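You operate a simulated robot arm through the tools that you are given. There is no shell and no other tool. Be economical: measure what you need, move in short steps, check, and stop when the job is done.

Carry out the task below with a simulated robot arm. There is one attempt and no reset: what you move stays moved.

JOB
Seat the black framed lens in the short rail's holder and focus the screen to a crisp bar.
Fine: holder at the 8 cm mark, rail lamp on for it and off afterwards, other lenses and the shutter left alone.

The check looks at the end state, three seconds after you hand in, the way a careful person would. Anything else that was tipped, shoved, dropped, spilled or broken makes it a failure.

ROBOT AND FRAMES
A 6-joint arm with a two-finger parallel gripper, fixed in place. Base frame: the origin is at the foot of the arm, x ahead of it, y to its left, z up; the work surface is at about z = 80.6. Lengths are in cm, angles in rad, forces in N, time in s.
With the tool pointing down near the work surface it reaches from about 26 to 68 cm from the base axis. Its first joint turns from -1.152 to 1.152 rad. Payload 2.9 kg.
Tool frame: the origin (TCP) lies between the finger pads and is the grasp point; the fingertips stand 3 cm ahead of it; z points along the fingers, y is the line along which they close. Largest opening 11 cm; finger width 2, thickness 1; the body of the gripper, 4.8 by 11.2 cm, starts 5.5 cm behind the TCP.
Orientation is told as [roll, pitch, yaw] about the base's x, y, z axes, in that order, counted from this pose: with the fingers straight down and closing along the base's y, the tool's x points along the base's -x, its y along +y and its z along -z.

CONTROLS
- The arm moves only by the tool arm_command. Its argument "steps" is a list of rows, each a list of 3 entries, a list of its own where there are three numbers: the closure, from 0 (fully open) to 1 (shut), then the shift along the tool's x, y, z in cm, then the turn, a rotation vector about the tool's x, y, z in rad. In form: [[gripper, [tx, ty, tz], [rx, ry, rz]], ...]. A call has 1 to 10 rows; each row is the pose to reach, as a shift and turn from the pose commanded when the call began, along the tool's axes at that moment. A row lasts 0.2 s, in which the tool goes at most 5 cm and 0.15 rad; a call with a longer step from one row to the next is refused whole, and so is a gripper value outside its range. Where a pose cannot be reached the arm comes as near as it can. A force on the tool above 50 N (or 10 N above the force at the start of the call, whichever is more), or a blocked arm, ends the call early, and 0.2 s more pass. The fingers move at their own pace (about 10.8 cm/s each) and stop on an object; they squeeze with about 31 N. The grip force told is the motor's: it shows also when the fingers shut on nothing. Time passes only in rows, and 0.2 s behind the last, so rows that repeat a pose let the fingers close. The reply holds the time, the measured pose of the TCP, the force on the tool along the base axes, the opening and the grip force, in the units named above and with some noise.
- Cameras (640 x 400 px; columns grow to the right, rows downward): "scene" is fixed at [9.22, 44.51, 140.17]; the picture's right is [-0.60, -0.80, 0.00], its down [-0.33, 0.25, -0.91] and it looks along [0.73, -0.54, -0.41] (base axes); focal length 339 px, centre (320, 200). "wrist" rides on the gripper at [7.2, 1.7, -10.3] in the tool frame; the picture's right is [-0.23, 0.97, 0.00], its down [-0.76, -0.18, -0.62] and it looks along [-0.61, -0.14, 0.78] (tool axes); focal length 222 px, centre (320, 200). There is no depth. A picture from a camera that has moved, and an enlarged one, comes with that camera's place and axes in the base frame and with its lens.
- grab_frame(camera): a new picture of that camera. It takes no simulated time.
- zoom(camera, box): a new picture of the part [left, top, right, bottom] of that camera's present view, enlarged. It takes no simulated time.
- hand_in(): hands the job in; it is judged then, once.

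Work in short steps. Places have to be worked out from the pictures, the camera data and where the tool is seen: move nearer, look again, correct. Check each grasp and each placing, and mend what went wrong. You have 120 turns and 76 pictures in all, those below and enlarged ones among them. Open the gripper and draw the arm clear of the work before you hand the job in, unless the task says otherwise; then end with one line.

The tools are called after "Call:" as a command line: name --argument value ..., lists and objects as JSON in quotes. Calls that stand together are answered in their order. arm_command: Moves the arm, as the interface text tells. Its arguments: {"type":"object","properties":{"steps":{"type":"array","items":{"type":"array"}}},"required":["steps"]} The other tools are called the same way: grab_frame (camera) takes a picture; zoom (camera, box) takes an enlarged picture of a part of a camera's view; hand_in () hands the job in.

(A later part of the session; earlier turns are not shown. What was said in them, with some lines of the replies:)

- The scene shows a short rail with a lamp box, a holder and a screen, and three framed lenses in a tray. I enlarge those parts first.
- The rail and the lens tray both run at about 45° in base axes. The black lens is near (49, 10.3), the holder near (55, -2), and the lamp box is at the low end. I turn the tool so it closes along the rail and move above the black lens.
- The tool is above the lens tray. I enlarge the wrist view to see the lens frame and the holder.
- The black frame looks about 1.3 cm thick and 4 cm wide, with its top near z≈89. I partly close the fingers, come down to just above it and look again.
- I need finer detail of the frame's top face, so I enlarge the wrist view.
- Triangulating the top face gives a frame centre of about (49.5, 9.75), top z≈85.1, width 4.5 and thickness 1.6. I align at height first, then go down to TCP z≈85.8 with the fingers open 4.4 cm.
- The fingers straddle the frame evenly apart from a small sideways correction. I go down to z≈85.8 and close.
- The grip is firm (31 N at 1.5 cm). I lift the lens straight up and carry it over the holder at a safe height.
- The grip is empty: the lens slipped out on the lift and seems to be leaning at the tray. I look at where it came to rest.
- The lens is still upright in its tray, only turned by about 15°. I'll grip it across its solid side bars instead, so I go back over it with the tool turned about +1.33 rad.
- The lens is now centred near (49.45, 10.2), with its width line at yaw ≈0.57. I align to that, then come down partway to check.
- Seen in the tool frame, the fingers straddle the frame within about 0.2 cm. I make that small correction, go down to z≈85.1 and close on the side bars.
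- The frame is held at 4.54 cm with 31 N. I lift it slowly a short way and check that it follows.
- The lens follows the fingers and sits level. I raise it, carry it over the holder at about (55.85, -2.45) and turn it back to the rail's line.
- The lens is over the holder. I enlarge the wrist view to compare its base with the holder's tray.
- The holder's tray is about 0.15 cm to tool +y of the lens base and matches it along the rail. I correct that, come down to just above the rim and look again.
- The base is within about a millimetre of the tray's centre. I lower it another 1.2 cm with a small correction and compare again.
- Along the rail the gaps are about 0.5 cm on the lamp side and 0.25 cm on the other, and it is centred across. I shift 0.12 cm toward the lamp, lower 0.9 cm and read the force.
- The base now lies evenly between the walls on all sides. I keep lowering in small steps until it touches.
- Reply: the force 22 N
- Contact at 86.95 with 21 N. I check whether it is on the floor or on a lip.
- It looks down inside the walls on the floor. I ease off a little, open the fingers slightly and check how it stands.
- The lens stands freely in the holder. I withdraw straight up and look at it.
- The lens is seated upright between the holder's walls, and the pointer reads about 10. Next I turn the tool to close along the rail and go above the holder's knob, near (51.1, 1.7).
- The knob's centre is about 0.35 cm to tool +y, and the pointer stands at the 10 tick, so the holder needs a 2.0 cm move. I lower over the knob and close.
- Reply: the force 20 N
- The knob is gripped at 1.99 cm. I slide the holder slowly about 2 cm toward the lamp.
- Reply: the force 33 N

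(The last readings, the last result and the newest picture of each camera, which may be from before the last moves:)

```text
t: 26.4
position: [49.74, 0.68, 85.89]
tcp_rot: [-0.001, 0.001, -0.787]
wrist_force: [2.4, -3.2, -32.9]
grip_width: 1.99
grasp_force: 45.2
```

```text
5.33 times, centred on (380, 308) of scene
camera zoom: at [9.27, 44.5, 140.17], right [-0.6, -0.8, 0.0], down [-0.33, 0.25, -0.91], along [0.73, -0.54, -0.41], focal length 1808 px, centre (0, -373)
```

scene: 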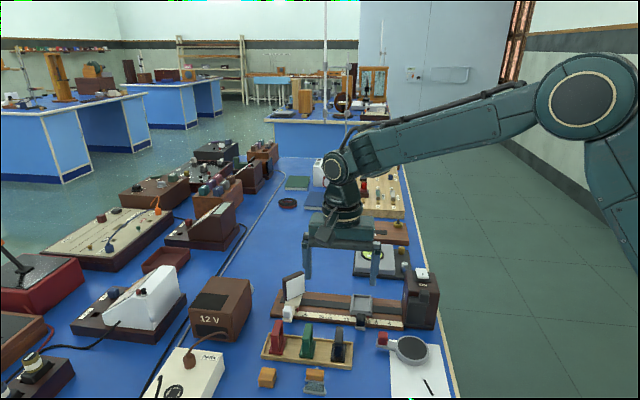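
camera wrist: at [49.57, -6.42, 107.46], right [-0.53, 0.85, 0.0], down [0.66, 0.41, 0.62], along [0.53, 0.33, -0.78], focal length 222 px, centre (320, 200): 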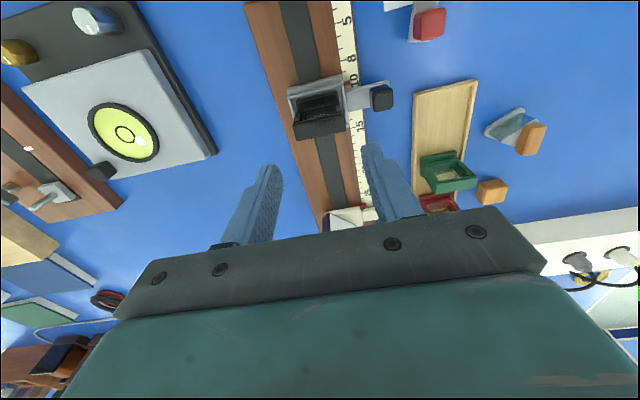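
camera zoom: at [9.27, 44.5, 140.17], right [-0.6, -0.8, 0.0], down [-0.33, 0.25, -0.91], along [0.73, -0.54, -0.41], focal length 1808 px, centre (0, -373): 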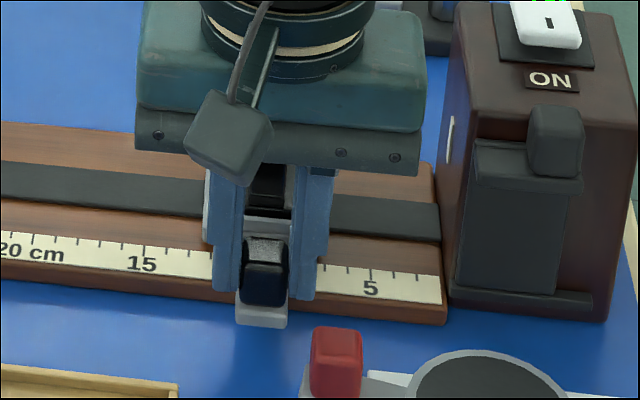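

The holder moved about 1.8 cm. I open and rise to read the pointer.

Call:
arm_command --steps '[[0.6, [0, -2, 0], [0, 0, 0]], [0.6, [0, -2, 0], [0, 0, 0]], [0.6, [0, -2, -3], [0, 0, 0]], [0.6, [0, -2, -7], [0, 0, 0]], [0.6, [0, -2, -7], [0, 0, 0]]]'

```text
t: 27.6
position: [48.27, -0.77, 93.02]
tcp_rot: [-0.001, 0.0, -0.786]
wrist_force: [0.6, -0.2, 1.1]
grip_width: 4.4
grasp_force: 0.0
```

That call shifted the tool a further 2 cm by mistake, because offsets count from the new start pose. I look at the state now.

Call:
zoom --camera "wrist" --box '[220, 60, 420, 220]'

Call:
zoom --camera "scene" --box '[330, 250, 450, 340]'

```text
2.50 times, centred on (320, 140) of wrist
camera zoom: at [44.5, 5.56, 103.49], right [0.85, 0.53, 0.0], down [0.41, -0.66, 0.62], along [0.33, -0.53, -0.78], focal length 555 px, centre (320, 350)
```

zoom: 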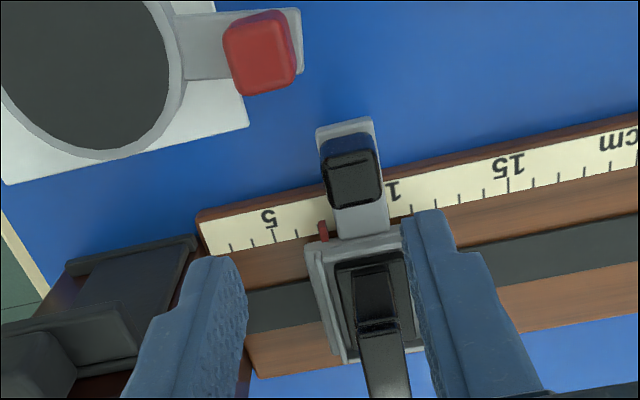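

```text
4.44 times, centred on (390, 295) of scene
camera zoom: at [9.21, 44.51, 140.17], right [-0.6, -0.8, 0.0], down [-0.33, 0.25, -0.91], along [0.73, -0.54, -0.41], focal length 1506 px, centre (9, -222)
```

zoom: 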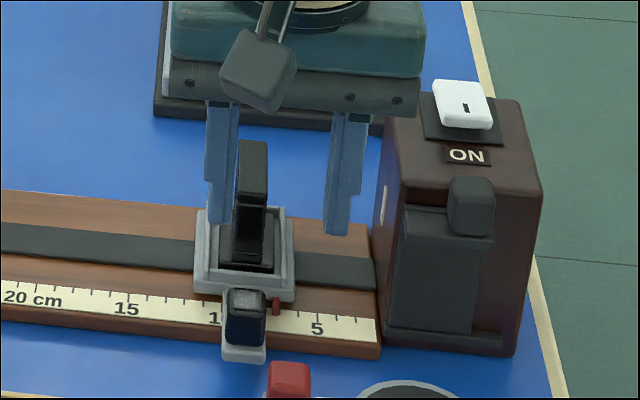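

Nothing else was touched, and the holder overshot to about 7.1. I enlarge the pointer for an accurate reading.

Call:
zoom --camera "wrist" --box '[280, 115, 400, 165]'

Call:
zoom --camera "scene" --box '[355, 300, 425, 340]'

```text
5.33 times, centred on (340, 140) of wrist
camera zoom: at [44.5, 5.56, 103.49], right [0.85, 0.53, 0.0], down [0.41, -0.66, 0.62], along [0.33, -0.53, -0.78], focal length 1185 px, centre (213, 520)
```

zoom: 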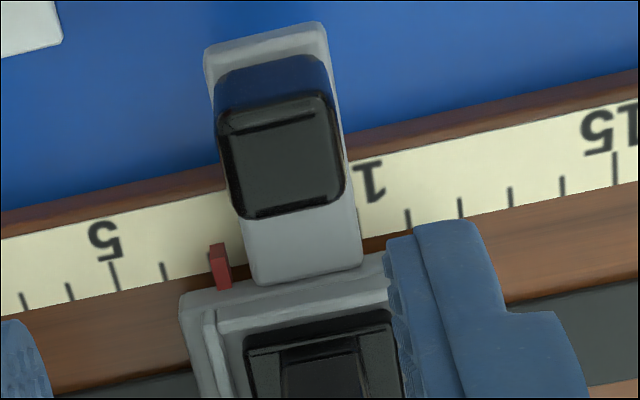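

```text
9.14 times, centred on (390, 320) of scene
camera zoom: at [9.21, 44.51, 140.17], right [-0.6, -0.8, 0.0], down [-0.33, 0.25, -0.91], along [0.73, -0.54, -0.41], focal length 3099 px, centre (-320, -897)
```

zoom: 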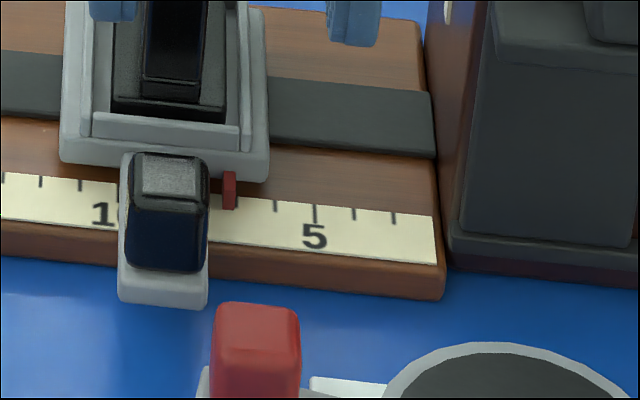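

The pointer reads about 7.2, so the holder must go 0.8 cm back. I regrip the knob, which is about 1 cm along tool +y.

Call:
arm_command --steps '[[0.6, [0, 1.0, 2.5], [0, 0, 0]], [0.6, [0, 1.0, 5], [0, 0, 0]], [0.6, [0, 1.0, 7], [0, 0, 0]], [0.6, [0, 1.0, 7], [0, 0, 0]], [0.9, [0, 1.0, 7], [0, 0, 0]], [0.9, [0, 1.0, 7], [0, 0, 0]], [0.9, [0, 1.0, 7], [0, 0, 0]]]'

```text
t: 29.2
position: [48.99, -0.19, 85.97]
tcp_rot: [-0.001, 0.0, -0.785]
wrist_force: [-0.6, 0.9, -4.6]
grip_width: 1.98
grasp_force: 44.9
```

Gripped with no side load. I slide 0.8 cm toward the screen, hold, and only then open and rise in a separate call.

Call:
arm_command --steps '[[0.9, [0, 0.3, 0], [0, 0, 0]], [0.9, [0, 0.6, 0], [0, 0, 0]], [0.9, [0, 0.82, 0], [0, 0, 0]], [0.9, [0, 0.82, 0], [0, 0, 0]], [0.9, [0, 0.82, 0], [0, 0, 0]]]'

Call:
arm_command --steps '[[0.6, [0, 0, 0], [0, 0, 0]], [0.6, [0, 0, 0], [0, 0, 0]], [0.6, [0, 0, -3], [0, 0, 0]], [0.6, [0, 0, -7], [0, 0, 0]], [0.6, [0, 0, -7], [0, 0, 0]]]'

Call:
zoom --camera "wrist" --box '[270, 115, 390, 165]'

Call:
zoom --camera "scene" --box '[355, 300, 425, 340]'

```text
t: 30.4
position: [49.68, 0.38, 86.07]
tcp_rot: [-0.003, 0.003, -0.786]
wrist_force: [4.8, -8.4, -24.5]
grip_width: 1.98
grasp_force: 45.3
```

```text
t: 31.6
position: [49.75, 0.47, 93.18]
tcp_rot: [0.0, 0.001, -0.786]
wrist_force: [-0.7, -0.9, 0.1]
grip_width: 4.39
grasp_force: 0.1
```

```text
5.33 times, centred on (330, 140) of wrist
camera zoom: at [45.91, 6.75, 103.67], right [0.85, 0.53, 0.0], down [0.41, -0.66, 0.62], along [0.33, -0.53, -0.78], focal length 1185 px, centre (267, 520)
```

zoom: 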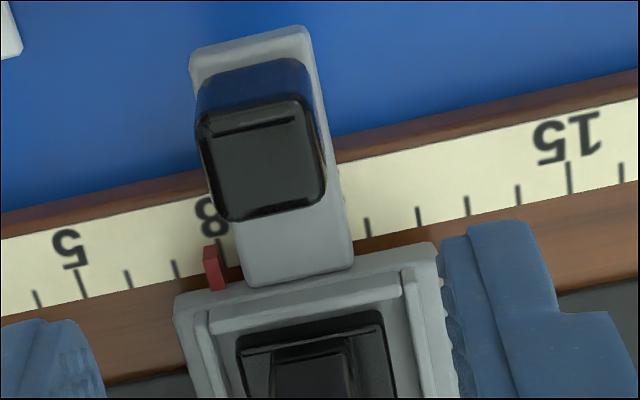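

```text
9.14 times, centred on (390, 320) of scene
camera zoom: at [9.21, 44.51, 140.17], right [-0.6, -0.8, 0.0], down [-0.33, 0.25, -0.91], along [0.73, -0.54, -0.41], focal length 3099 px, centre (-320, -897)
```

zoom: 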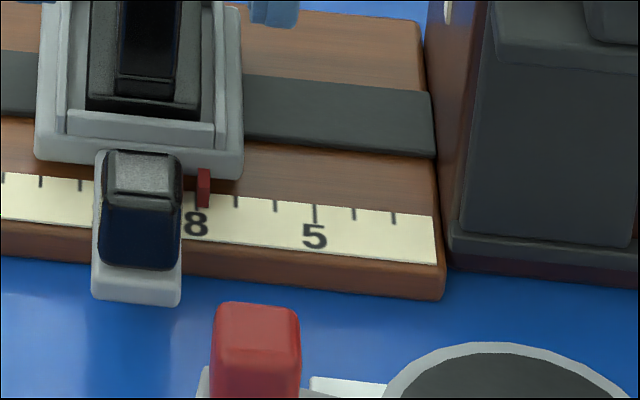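

The pointer now reads about 7.8, as the slide loses roughly 0.2 cm to compliance. I regrip and nudge it, allowing for that.

Call:
arm_command --steps '[[0.6, [0, -0.2, 3], [0, 0, 0]], [0.6, [0, -0.2, 7], [0, 0, 0]], [0.6, [0, -0.2, 7], [0, 0, 0]], [0.9, [0, -0.2, 7], [0, 0, 0]], [0.9, [0, -0.2, 7], [0, 0, 0]], [0.9, [0, -0.1, 7], [0, 0, 0]], [0.9, [0, 0.1, 7], [0, 0, 0]], [0.9, [0, 0.2, 7], [0, 0, 0]], [0.9, [0, 0.2, 7], [0, 0, 0]]]'

Call:
arm_command --steps '[[0.6, [0, 0, 0], [0, 0, 0]], [0.6, [0, 0, 0], [0, 0, 0]], [0.6, [0, 0, -3], [0, 0, 0]], [0.6, [0, 0, -7], [0, 0, 0]], [0.6, [0, 0, -7], [0, 0, 0]]]'

Call:
zoom --camera "scene" --box '[365, 305, 415, 335]'

```text
t: 33.6
position: [49.85, 0.52, 86.07]
tcp_rot: [0.001, 0.001, -0.787]
wrist_force: [3.8, -5.5, -1.4]
grip_width: 1.97
grasp_force: 45.0
```

```text
t: 34.8
position: [49.85, 0.52, 93.0]
tcp_rot: [-0.001, 0.0, -0.786]
wrist_force: [-0.6, 0.5, -0.7]
grip_width: 4.39
grasp_force: 0.0
```

```text
12.80 times, centred on (390, 320) of scene
camera zoom: at [9.21, 44.51, 140.17], right [-0.6, -0.8, 0.0], down [-0.33, 0.25, -0.91], along [0.73, -0.54, -0.41], focal length 4338 px, centre (-576, -1336)
```

zoom: 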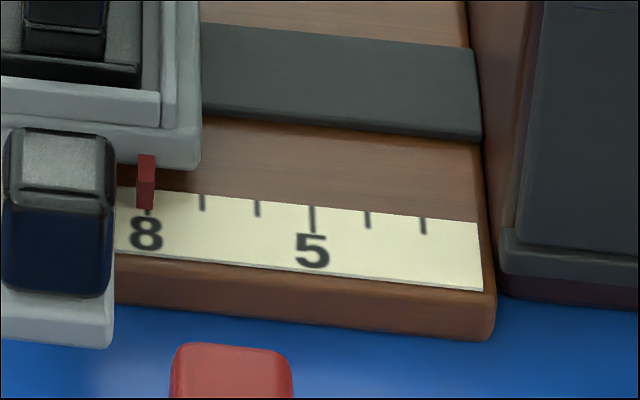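

The pointer now stands on the 8 tick. Next is the lamp, so I look closely at the switch and at the screen.

Call:
zoom --camera "scene" --box '[395, 260, 445, 300]'

Call:
zoom --camera "scene" --box '[270, 260, 330, 330]'

```text
10.00 times, centred on (420, 280) of scene
camera zoom: at [9.21, 44.51, 140.17], right [-0.6, -0.8, 0.0], down [-0.33, 0.25, -0.91], along [0.73, -0.54, -0.41], focal length 3389 px, centre (-680, -600)
```

zoom: 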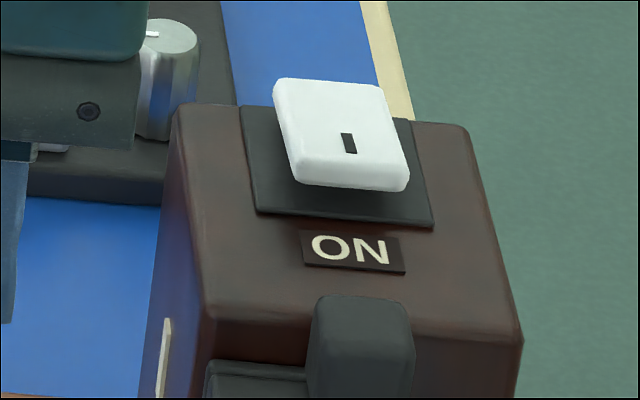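

```text
5.71 times, centred on (300, 295) of scene
camera zoom: at [9.21, 44.51, 140.17], right [-0.6, -0.8, 0.0], down [-0.33, 0.25, -0.91], along [0.73, -0.54, -0.41], focal length 1937 px, centre (434, -343)
```

zoom: 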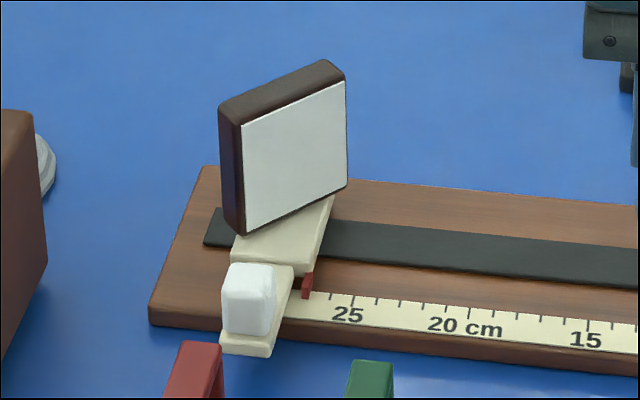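

The lamp is off: nothing shows on the screen and the rocker's ON end is raised. I put the rocker near (47.75, -13.9, 91.5), so I go above it with closed fingers and look first.

Call:
arm_command --steps '[[0.8, [0, 0, -5], [0, 0, 0]], [1, [0, 0, -9], [0, 0, 0]], [1, [-1.9, -2.9, -9], [0, 0, 0]], [1, [-3.8, -5.8, -9], [0, 0, 0]], [1, [-5.7, -8.7, -9], [0, 0, 0]], [1, [-7.67, -11.7, -9], [0, 0, 0]], [1, [-7.67, -11.7, -7], [0, 0, 0]], [1, [-7.67, -11.7, -7], [0, 0, 0]]]'

Call:
zoom --camera "wrist" --box '[240, 80, 400, 200]'

```text
t: 36.6
position: [46.99, -13.15, 100.0]
tcp_rot: [0.0, 0.0, -0.786]
wrist_force: [-1.1, 0.9, 0.1]
grip_width: 0.0
grasp_force: 30.8
```

```text
3.33 times, centred on (320, 140) of wrist
camera zoom: at [43.14, -6.86, 110.58], right [0.85, 0.53, 0.0], down [0.41, -0.66, 0.62], along [0.33, -0.53, -0.78], focal length 740 px, centre (320, 400)
```

zoom: 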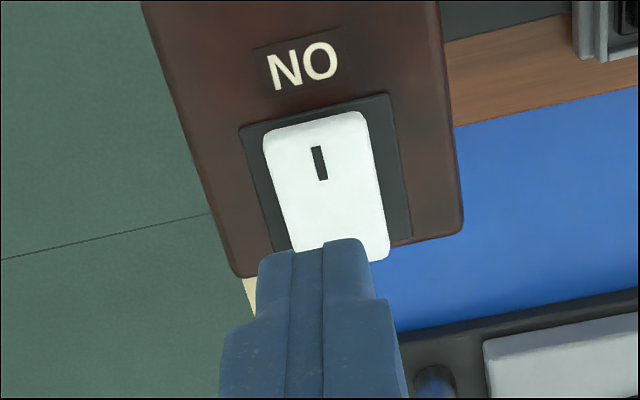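

The ON half of the rocker is about 0.45 cm to tool +x of the tool. I align and lower until contact in small steps.

Call:
arm_command --steps '[[1, [0.45, 0.15, 2], [0, 0, 0]], [1, [0.45, 0.15, 3.5], [0, 0, 0]], [1, [0.45, 0.15, 4.3], [0, 0, 0]], [1, [0.45, 0.15, 4.3], [0, 0, 0]]]'

Call:
zoom --camera "scene" --box '[385, 245, 445, 295]'

```text
t: 37.6
position: [46.69, -12.84, 95.76]
tcp_rot: [-0.001, -0.001, -0.786]
wrist_force: [-0.6, 1.0, 0.5]
grip_width: 0.01
grasp_force: 30.8
```

```text
8.00 times, centred on (415, 270) of scene
camera zoom: at [9.22, 44.51, 140.17], right [-0.6, -0.8, 0.0], down [-0.33, 0.25, -0.91], along [0.73, -0.54, -0.41], focal length 2712 px, centre (-440, -360)
```

zoom: 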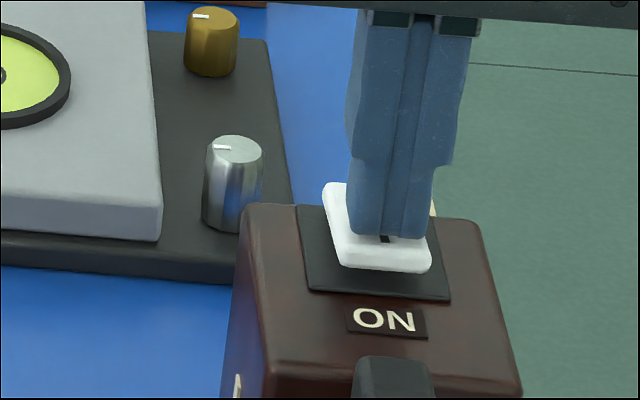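

The tips are just above the ON half. I press down in small steps.

Call:
arm_command --steps '[[1, [0, 0, 0.25], [0, 0, 0]], [1, [0, 0, 0.5], [0, 0, 0]], [1, [0, 0, 0.75], [0, 0, 0]], [1, [0, 0, 1.0], [0, 0, 0]], [1, [0, 0, 1.0], [0, 0, 0]]]'

Call:
zoom --camera "scene" --box '[270, 240, 450, 330]'

```text
t: 38.5
position: [46.72, -12.72, 95.37]
tcp_rot: [0.002, -0.006, -0.785]
wrist_force: [-4.9, 0.5, 5.9]
grip_width: 0.02
grasp_force: 31.5
stopped in row 4: the force on the tool passed its limit (the readings are from after the stop); the commanded pose is now the measured one
```

```text
3.56 times, centred on (360, 285) of scene
camera zoom: at [9.19, 44.51, 140.17], right [-0.6, -0.8, 0.0], down [-0.33, 0.25, -0.91], along [0.73, -0.54, -0.41], focal length 1205 px, centre (178, -102)
```

zoom: 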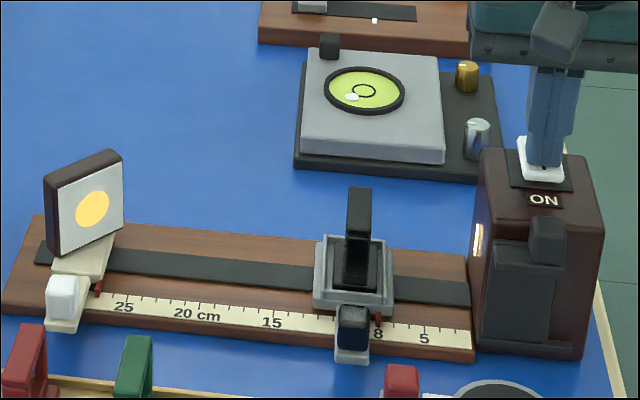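

The lamp is on and a round blur shows on the screen. I rise clear and go to the screen's white knob, about (62.9, 14.2), at the far end of the rail.

Call:
arm_command --steps '[[1, [0, 0, -4], [0, 0, 0]], [1, [0, 0, -6], [0, 0, 0]], [1, [1.1, 4.4, -6], [0, 0, 0]], [0.8, [2.2, 8.8, -6], [0, 0, 0]], [0.6, [3.3, 13.2, -6], [0, 0, 0]], [0.6, [4.4, 17.6, -6], [0, 0, 0]], [0.6, [5.5, 22, -6], [0, 0, 0]], [0.6, [6.6, 26.4, -6], [0, 0, 0]], [0.6, [7.56, 30.5, -6], [0, 0, 0]], [0.6, [7.56, 30.5, -3], [0, 0, 0]]]'

Call:
grab_frame --camera "wrist"

```text
t: 40.8
position: [62.95, 14.3, 98.35]
tcp_rot: [0.001, -0.005, -0.783]
wrist_force: [0.0, -0.2, -0.2]
grip_width: 4.4
grasp_force: 0.0
```

```text
17 pictures are left
camera wrist: at [59.07, 20.53, 108.85], right [0.85, 0.53, 0.0], down [0.41, -0.66, 0.63], along [0.33, -0.53, -0.78], focal length 222 px, centre (320, 200)
```

wrist: 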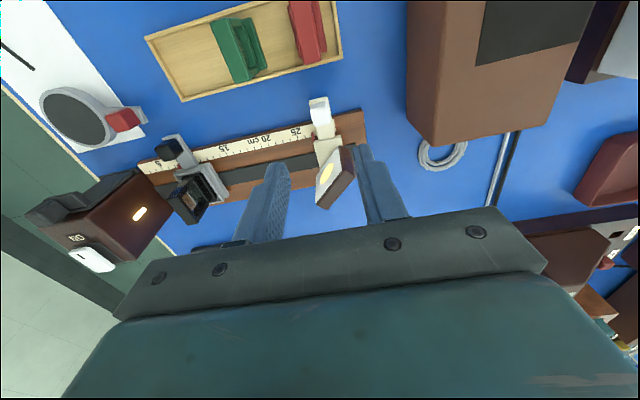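

The knob is nearly beneath the tool. I enlarge to locate it precisely before going down.

Call:
zoom --camera "wrist" --box '[260, 80, 380, 220]'

```text
2.86 times, centred on (320, 150) of wrist
camera zoom: at [59.07, 20.53, 108.85], right [0.85, 0.53, 0.0], down [0.41, -0.66, 0.63], along [0.33, -0.53, -0.78], focal length 635 px, centre (320, 343)
```

zoom: 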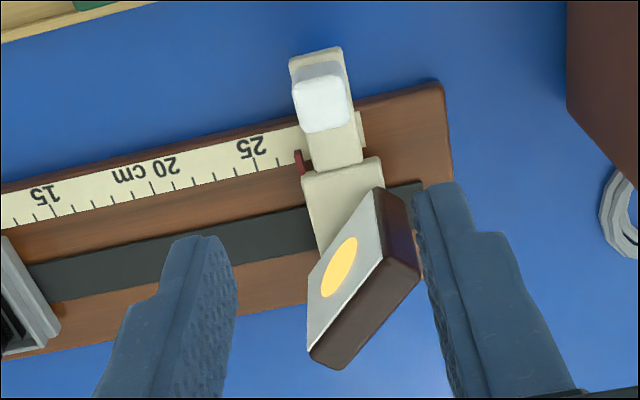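

The screen panel's near top corner, at about z 92, stands close behind the knob. I tilt the tool 0.25 rad so its body leans away from the panel and grip the knob with the fingertips.

Call:
arm_command --steps '[[0.6, [0.4, 0, 2], [0, -0.12, 0]], [0.6, [0.4, 0, 5], [0, -0.25, 0]], [0.6, [0.4, 0, 8], [0, -0.25, 0]], [0.6, [0.4, 0, 10.3], [0, -0.25, 0]], [0.6, [0.4, 0, 11.7], [0, -0.25, 0]], [0.6, [0.4, 0, 11.7], [0, -0.25, 0]]]'

Call:
zoom --camera "wrist" --box '[200, 80, 440, 230]'

```text
t: 42.1
position: [62.84, 14.47, 86.76]
tcp_rot: [0.003, -0.255, -0.786]
wrist_force: [-0.7, 0.1, -0.6]
grip_width: 4.41
grasp_force: 0.0
```

```text
2.67 times, centred on (320, 155) of wrist
camera zoom: at [57.35, 22.41, 95.16], right [0.84, 0.53, 0.06], down [0.28, -0.54, 0.79], along [0.46, -0.65, -0.6], focal length 592 px, centre (320, 320)
```

zoom: 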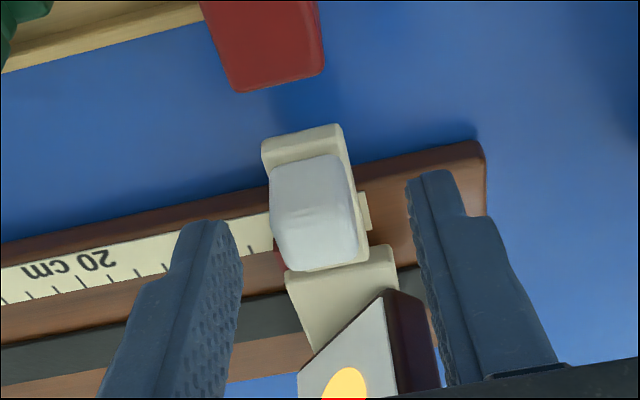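

The knob sits between the fingertips and the panel is clear of the tool. I close.

Call:
arm_command --steps '[[0.9, [0, 0, 0], [0, 0, 0]], [0.9, [0, 0, 0], [0, 0, 0]], [0.9, [0, 0, 0], [0, 0, 0]]]'

```text
t: 43.0
position: [62.81, 14.34, 86.83]
tcp_rot: [0.001, -0.253, -0.785]
wrist_force: [-10.6, -9.2, 2.6]
grip_width: 2.01
grasp_force: 45.0
```

Gripped at 2.0 cm. I slide the screen about 4 cm toward the lamp and look at the spot.

Call:
arm_command --steps '[[0.9, [0, -0.3, 0], [0, 0, 0]], [0.9, [0, -0.8, 0], [0, 0, 0]], [0.9, [0, -1.3, 0], [0, 0, 0]], [0.9, [0, -1.8, 0], [0, 0, 0]], [0.9, [0, -2.3, 0], [0, 0, 0]], [0.9, [0, -2.8, 0], [0, 0, 0]], [0.9, [0, -3.3, 0], [0, 0, 0]], [0.9, [0, -3.8, 0], [0, 0, 0]], [0.9, [0, -4.2, 0], [0, 0, 0]]]'

Call:
zoom --camera "scene" --box '[270, 260, 370, 335]'

```text
t: 45.0
position: [59.86, 11.51, 86.75]
tcp_rot: [0.006, -0.254, -0.787]
wrist_force: [-3.3, 5.1, 17.7]
grip_width: 1.98
grasp_force: 44.8
```

```text
5.33 times, centred on (320, 298) of scene
camera zoom: at [9.18, 44.51, 140.17], right [-0.6, -0.8, 0.0], down [-0.33, 0.25, -0.91], along [0.73, -0.54, -0.41], focal length 1808 px, centre (320, -320)
```

zoom: 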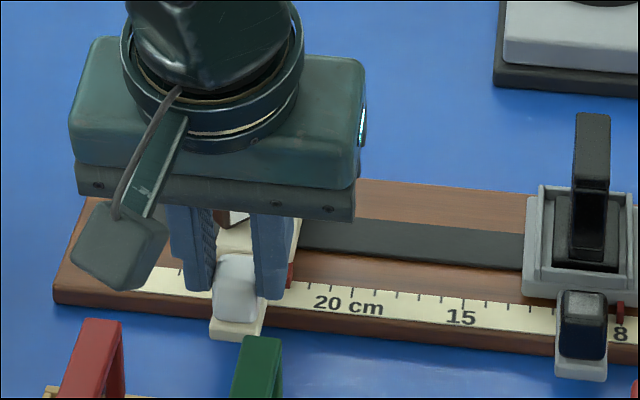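

The gripper hides the screen from the scene camera, so I try the wrist camera, which looks at the screen's face.

Call:
zoom --camera "wrist" --box '[280, 160, 380, 240]'

```text
5.00 times, centred on (330, 200) of wrist
camera zoom: at [54.39, 19.45, 95.15], right [0.84, 0.53, 0.06], down [0.28, -0.54, 0.79], along [0.46, -0.65, -0.6], focal length 1111 px, centre (270, 200)
```

zoom: 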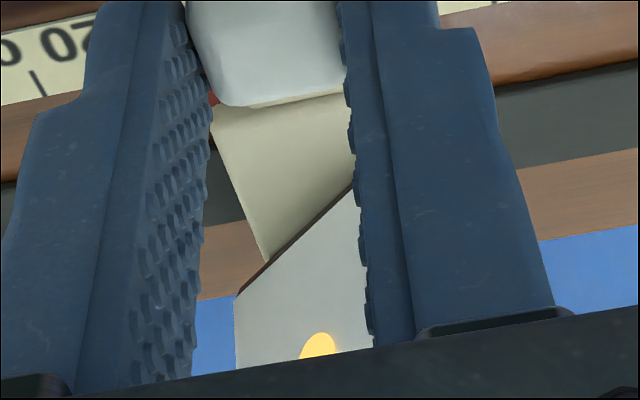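

Only the lower edge of the spot shows, but it is smaller than before, so this is the right direction. I slide another 2.5 cm, then let go, back off and look from the scene camera.

Call:
arm_command --steps '[[0.9, [0, -0.5, 0], [0, 0, 0]], [0.9, [0, -1, 0], [0, 0, 0]], [0.9, [0, -1.5, 0], [0, 0, 0]], [0.9, [0, -2.0, 0], [0, 0, 0]], [0.9, [0, -2.5, 0], [0, 0, 0]], [0.9, [0, -2.5, 0], [0, 0, 0]]]'

Call:
arm_command --steps '[[0.6, [0, 0, 0], [0, 0, 0]], [0.6, [0, 0, 0], [0, 0, 0]], [0.6, [0, 0, -3], [0, 0, 0]], [0.6, [0, 0, -7], [0, 0, 0]], [0.6, [0, 0, -11], [0, 0, 0]], [0.6, [0, 0, -13], [0, 0, 0]]]'

Call:
zoom --camera "scene" --box '[280, 260, 380, 335]'

```text
t: 46.4
position: [58.05, 9.58, 86.73]
tcp_rot: [0.004, -0.256, -0.788]
wrist_force: [-6.5, 9.3, 23.5]
grip_width: 2.0
grasp_force: 45.0
```

```text
t: 47.8
position: [55.73, 12.03, 99.35]
tcp_rot: [0.004, -0.255, -0.786]
wrist_force: [0.2, -1.0, -0.5]
grip_width: 4.38
grasp_force: 0.0
```

```text
5.33 times, centred on (330, 298) of scene
camera zoom: at [9.21, 44.51, 140.17], right [-0.6, -0.8, 0.0], down [-0.33, 0.25, -0.91], along [0.73, -0.54, -0.41], focal length 1808 px, centre (267, -320)
```

zoom: 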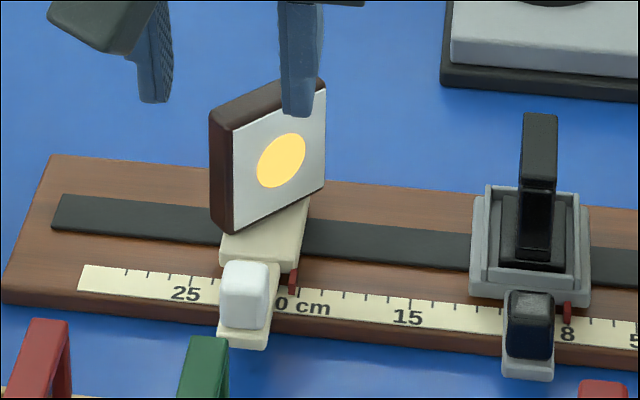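

The pointer reads 20.4 and the disc is as large as it was at 27, while at about 22.8 it was clearly narrower. Focus must lie near 23.5, so I regrip, slide back about 3.2 cm and let go.

Call:
arm_command --steps '[[0.6, [0, -0.1, 4], [0, 0, 0]], [0.6, [0, -0.1, 8], [0, 0, 0]], [0.6, [0, -0.1, 11], [0, 0, 0]], [0.6, [0, -0.1, 13], [0, 0, 0]], [0.6, [0, -0.1, 13], [0, 0, 0]], [0.9, [0, -0.1, 13], [0, 0, 0]], [0.9, [0, -0.1, 13], [0, 0, 0]], [0.9, [0, -0.1, 13], [0, 0, 0]]]'

Call:
arm_command --steps '[[0.9, [0, 0.4, 0], [0, 0, 0]], [0.9, [0, 0.9, 0], [0, 0, 0]], [0.9, [0, 1.4, 0], [0, 0, 0]], [0.9, [0, 1.9, 0], [0, 0, 0]], [0.9, [0, 2.4, 0], [0, 0, 0]], [0.9, [0, 2.9, 0], [0, 0, 0]], [0.9, [0, 3.3, 0], [0, 0, 0]], [0.9, [0, 3.3, 0], [0, 0, 0]]]'

Call:
arm_command --steps '[[0.6, [0, 0, 0], [0, 0, 0]], [0.6, [0, 0, 0], [0, 0, 0]], [0.6, [0, 0, -3], [0, 0, 0]], [0.6, [0, 0, -7], [0, 0, 0]], [0.6, [0, 0, -11], [0, 0, 0]], [0.6, [0, 0, -15], [0, 0, 0]]]'

Call:
zoom --camera "scene" --box '[275, 265, 355, 325]'

```text
t: 49.5
position: [58.06, 9.6, 86.66]
tcp_rot: [0.002, -0.253, -0.788]
wrist_force: [0.7, -0.7, -4.8]
grip_width: 1.96
grasp_force: 45.5
```

```text
t: 51.4
position: [60.49, 11.78, 86.66]
tcp_rot: [0.003, -0.257, -0.787]
wrist_force: [9.2, -9.9, -7.3]
grip_width: 1.95
grasp_force: 45.2
```

```text
t: 52.8
position: [57.58, 14.57, 101.23]
tcp_rot: [0.003, -0.254, -0.786]
wrist_force: [-0.2, -0.2, 0.2]
grip_width: 4.39
grasp_force: 0.0
```

```text
6.67 times, centred on (315, 295) of scene
camera zoom: at [9.22, 44.51, 140.17], right [-0.6, -0.8, 0.0], down [-0.33, 0.25, -0.91], along [0.73, -0.54, -0.41], focal length 2260 px, centre (353, -433)
```

zoom: 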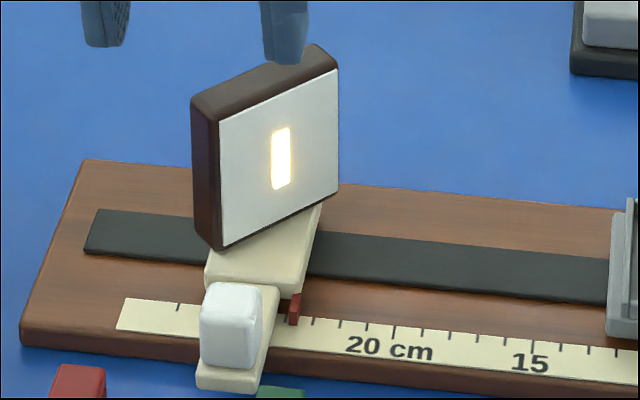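

A bar has appeared with the pointer at about 23.6. I enlarge it to judge how crisp it is.

Call:
zoom --camera "scene" --box '[300, 275, 326, 295]'

```text
16.00 times, centred on (313, 285) of scene
camera zoom: at [9.22, 44.51, 140.17], right [-0.6, -0.8, 0.0], down [-0.33, 0.25, -0.91], along [0.73, -0.54, -0.41], focal length 5423 px, centre (432, -1160)
```

zoom: 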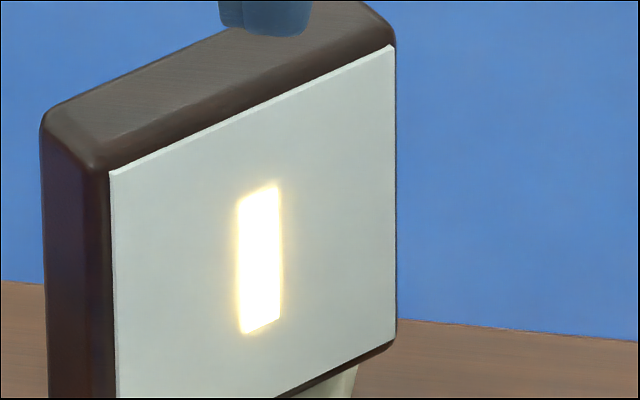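

The bar's edges are slightly soft. To be sure of the best focus I nudge the screen about 0.3 cm farther out and compare.

Call:
arm_command --steps '[[0.6, [0, -0.15, 4], [0, 0, 0]], [0.6, [0, -0.15, 8], [0, 0, 0]], [0.6, [0, -0.15, 12], [0, 0, 0]], [0.6, [0, -0.15, 15], [0, 0, 0]], [0.6, [0, -0.15, 15], [0, 0, 0]], [0.9, [0, -0.15, 15], [0, 0, 0]], [0.9, [0, -0.15, 15], [0, 0, 0]], [0.9, [0, 0.1, 15], [0, 0, 0]], [0.9, [0, 0.3, 15], [0, 0, 0]], [0.9, [0, 0.3, 15], [0, 0, 0]]]'

Call:
arm_command --steps '[[0.6, [0, 0, 0], [0, 0, 0]], [0.6, [0, 0, 0], [0, 0, 0]], [0.6, [0, 0, -3], [0, 0, 0]], [0.6, [0, 0, -7], [0, 0, 0]], [0.6, [0, 0, -11], [0, 0, 0]], [0.6, [0, 0, -15], [0, 0, 0]]]'

Call:
zoom --camera "scene" --box '[290, 275, 330, 310]'

```text
t: 55.0
position: [60.55, 12.11, 86.51]
tcp_rot: [0.002, -0.255, -0.79]
wrist_force: [7.5, -10.1, -7.2]
grip_width: 1.95
grasp_force: 45.6
```

```text
t: 56.4
position: [57.97, 14.8, 101.24]
tcp_rot: [0.002, -0.256, -0.786]
wrist_force: [0.2, 0.1, 0.4]
grip_width: 4.38
grasp_force: 0.0
```

```text
11.43 times, centred on (310, 292) of scene
camera zoom: at [9.21, 44.51, 140.17], right [-0.6, -0.8, 0.0], down [-0.33, 0.25, -0.91], along [0.73, -0.54, -0.41], focal length 3874 px, centre (434, -857)
```

zoom: 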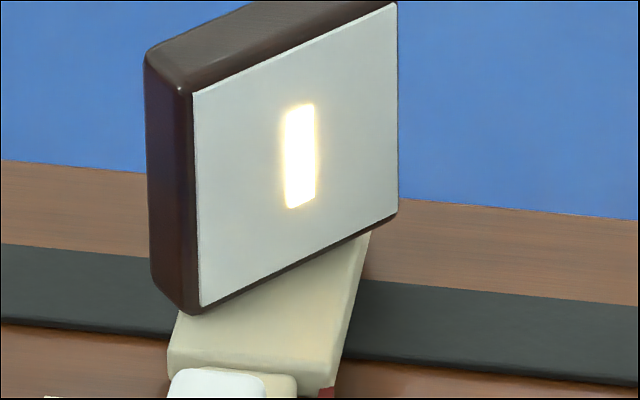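

The bar is wider and softer here, so best focus is nearer the lens. I move it back about 0.6 cm and compare.

Call:
arm_command --steps '[[0.6, [0, -0.15, 4], [0, 0, 0]], [0.6, [0, -0.15, 8], [0, 0, 0]], [0.6, [0, -0.15, 12], [0, 0, 0]], [0.6, [0, -0.15, 15], [0, 0, 0]], [0.6, [0, -0.15, 15], [0, 0, 0]], [0.9, [0, -0.15, 15], [0, 0, 0]], [0.9, [0, -0.15, 15], [0, 0, 0]], [0.9, [0, -0.5, 15], [0, 0, 0]], [0.9, [0, -0.9, 15], [0, 0, 0]], [0.9, [0, -0.9, 15], [0, 0, 0]]]'

Call:
arm_command --steps '[[0.6, [0, 0, 0], [0, 0, 0]], [0.6, [0, 0, 0], [0, 0, 0]], [0.6, [0, 0, -3], [0, 0, 0]], [0.6, [0, 0, -7], [0, 0, 0]], [0.6, [0, 0, -11], [0, 0, 0]], [0.6, [0, 0, -15], [0, 0, 0]]]'

Call:
zoom --camera "scene" --box '[290, 275, 330, 310]'

```text
t: 58.5
position: [60.04, 11.51, 86.62]
tcp_rot: [0.004, -0.255, -0.787]
wrist_force: [5.0, -3.8, -3.3]
grip_width: 1.99
grasp_force: 44.9
```

```text
t: 60.0
position: [57.07, 14.22, 101.35]
tcp_rot: [0.001, -0.254, -0.786]
wrist_force: [0.0, 0.3, 0.2]
grip_width: 4.4
grasp_force: 0.0
```

```text
11.43 times, centred on (310, 292) of scene
camera zoom: at [9.22, 44.51, 140.17], right [-0.6, -0.8, 0.0], down [-0.33, 0.25, -0.91], along [0.73, -0.54, -0.41], focal length 3874 px, centre (434, -857)
```

zoom: 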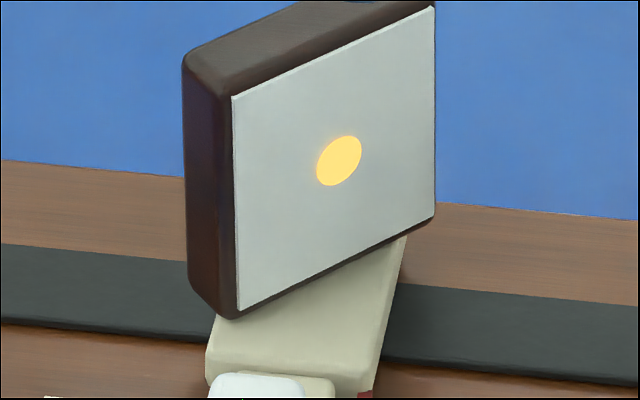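

This position, about 23.0, gives a small disc. The best focus is bracketed at about 23.42–23.72, and the crisp bar at 23.6 is in the middle of that. I slide back 0.57 cm.

Call:
arm_command --steps '[[0.6, [0, 0, 4], [0, 0, 0]], [0.6, [0, 0, 8], [0, 0, 0]], [0.6, [0, 0, 12], [0, 0, 0]], [0.6, [0, 0, 15], [0, 0, 0]], [0.6, [0, 0, 15], [0, 0, 0]], [0.9, [0, 0, 15], [0, 0, 0]], [0.9, [0, 0, 15], [0, 0, 0]], [0.9, [0, 0.3, 15], [0, 0, 0]], [0.9, [0, 0.58, 15], [0, 0, 0]], [0.9, [0, 0.58, 15], [0, 0, 0]]]'

Call:
arm_command --steps '[[0.6, [0, 0, 0], [0, 0, 0]], [0.6, [0, 0, 0], [0, 0, 0]], [0.6, [0, 0, -3], [0, 0, 0]], [0.6, [0, 0, -7], [0, 0, 0]], [0.6, [0, 0, -11], [0, 0, 0]], [0.6, [0, 0, -15], [0, 0, 0]]]'

Call:
zoom --camera "scene" --box '[300, 275, 326, 295]'

```text
t: 62.1
position: [60.22, 11.91, 86.58]
tcp_rot: [0.001, -0.255, -0.786]
wrist_force: [0.2, -2.8, -10.9]
grip_width: 1.99
grasp_force: 44.9
```

```text
t: 63.5
position: [57.74, 14.6, 101.18]
tcp_rot: [0.004, -0.256, -0.787]
wrist_force: [-0.1, 0.5, 0.4]
grip_width: 4.39
grasp_force: 0.1
```

```text
16.00 times, centred on (313, 285) of scene
camera zoom: at [9.22, 44.51, 140.17], right [-0.6, -0.8, 0.0], down [-0.33, 0.25, -0.91], along [0.73, -0.54, -0.41], focal length 5423 px, centre (432, -1160)
```

zoom: 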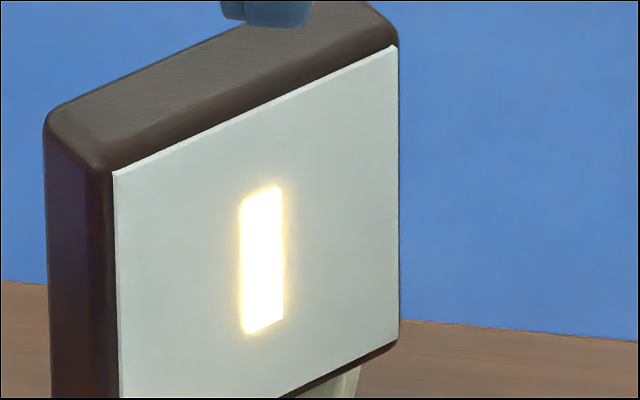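

The bar is crisp again at about 23.55, with square edges. I straighten the tool, close the fingers and travel back above the lamp switch's far half.

Call:
arm_command --steps '[[0.8, [0, 0, -1], [0, 0.13, 0]], [1, [0, 0, -1], [0, 0.255, 0]], [1, [0, 0, -1], [0, 0.255, 0]]]'

```text
t: 64.3
position: [57.58, 14.7, 102.07]
tcp_rot: [0.002, 0.001, -0.785]
wrist_force: [-0.1, -0.1, 0.4]
grip_width: 0.0
grasp_force: 30.7
```

The tool is vertical again. I travel over the rail at z≈102 to above the switch's OFF half, near (48.1, -14.2).

Call:
arm_command --steps '[[1, [-1.95, -3.88, 0], [0, 0, 0]], [1, [-3.9, -7.76, 0], [0, 0, 0]], [1, [-5.85, -11.64, 0], [0, 0, 0]], [1, [-7.8, -15.5, 0], [0, 0, 0]], [1, [-9.75, -19.4, 0], [0, 0, 0]], [1, [-11.7, -23.3, 0], [0, 0, 0]], [1, [-13.7, -27.15, 0], [0, 0, 0]], [1, [-13.7, -27.15, 2], [0, 0, 0]], [1, [-13.7, -27.15, 2], [0, 0, 0]]]'

Call:
zoom --camera "wrist" --box '[240, 80, 400, 200]'

```text
t: 66.3
position: [48.11, -14.12, 100.16]
tcp_rot: [0.003, 0.0, -0.786]
wrist_force: [0.2, 0.2, -0.6]
grip_width: 0.0
grasp_force: 30.9
```

```text
3.33 times, centred on (320, 140) of wrist
camera zoom: at [44.26, -7.83, 110.69], right [0.85, 0.53, 0.0], down [0.41, -0.67, 0.62], along [0.33, -0.53, -0.78], focal length 740 px, centre (320, 400)
```

zoom: 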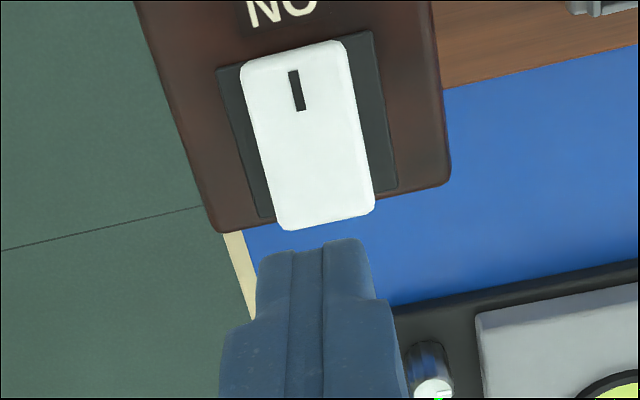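

The far half is right below the tool. I go down and press it in small steps.

Call:
arm_command --steps '[[1, [-0.1, -0.1, 2.5], [0, 0, 0]], [1, [-0.1, -0.1, 4], [0, 0, 0]], [1, [-0.1, -0.1, 4.3], [0, 0, 0]], [1, [-0.1, -0.1, 4.6], [0, 0, 0]], [1, [-0.1, -0.1, 4.9], [0, 0, 0]], [1, [-0.1, -0.1, 5.2], [0, 0, 0]], [1, [-0.1, -0.1, 5.5], [0, 0, 0]]]'

Call:
zoom --camera "scene" --box '[270, 240, 450, 345]'

```text
t: 67.8
position: [48.13, -14.42, 95.44]
tcp_rot: [0.008, -0.009, -0.787]
wrist_force: [1.2, 0.2, 1.2]
grip_width: 0.0
grasp_force: 30.9
stopped in row 7: the force on the tool passed its limit (the readings are from after the stop); the commanded pose is now the measured one
```

```text
3.56 times, centred on (360, 292) of scene
camera zoom: at [9.21, 44.51, 140.17], right [-0.6, -0.8, 0.0], down [-0.33, 0.25, -0.91], along [0.73, -0.54, -0.41], focal length 1205 px, centre (178, -129)
```

zoom: 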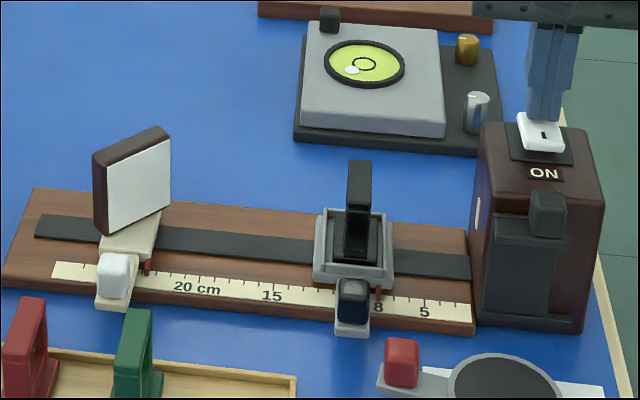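

The lamp is off and everything is in place. I raise the arm straight up, move it clear and open the gripper.

Call:
arm_command --steps '[[1, [0, 0, -4], [0, 0, 0]], [1, [0, 0, -8], [0, 0, 0]], [0.6, [0, 0, -12], [0, 0, 0]], [0.3, [0, 0, -16], [0, 0, 0]], [0, [0, 3, -20], [0, 0, 0]], [0, [0, 6, -22], [0, 0, 0]], [0, [0, 6, -22], [0, 0, 0]]]'

Call:
zoom --camera "scene" --box '[250, 240, 450, 400]'

Call:
zoom --camera "scene" --box '[345, 275, 415, 335]'

```text
t: 69.5
position: [52.45, -10.2, 117.56]
tcp_rot: [0.007, -0.009, -0.787]
wrist_force: [-1.0, 0.3, 0.3]
grip_width: 11.0
grasp_force: 0.0
```

```text
2.50 times, centred on (350, 320) of scene
camera zoom: at [9.21, 44.51, 140.17], right [-0.6, -0.8, 0.0], down [-0.33, 0.25, -0.91], along [0.73, -0.54, -0.41], focal length 847 px, centre (245, -100)
```

zoom: 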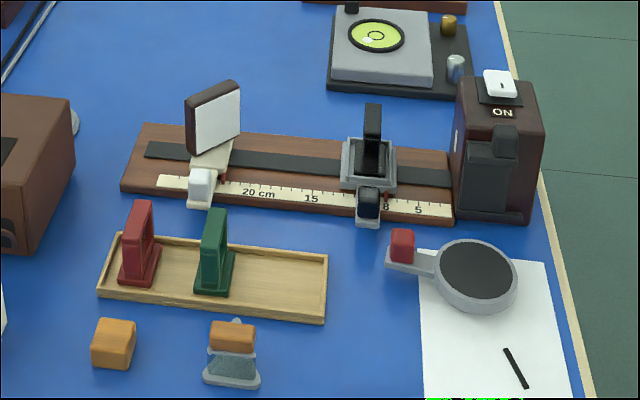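

```text
6.67 times, centred on (380, 305) of scene
camera zoom: at [9.21, 44.51, 140.17], right [-0.6, -0.8, 0.0], down [-0.33, 0.25, -0.91], along [0.73, -0.54, -0.41], focal length 2260 px, centre (-80, -500)
```

zoom: 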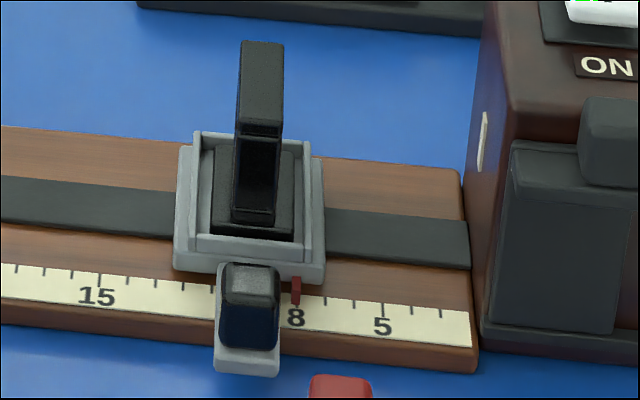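

The lens is seated, the pointer is at 8, the lamp is off, the other lenses and the shutter are untouched, and the arm is clear. I hand in.

Call:
hand_in

```text
The job is handed in.
```

I seated the black lens in the holder at the 8 cm mark and focused the screen to a bar at about 23.6 cm (its edges still slightly soft when enlarged), with the lamp switched off afterwards and the other lenses and shutter untouched; the lens slipped from my first grip but stayed upright in its tray.
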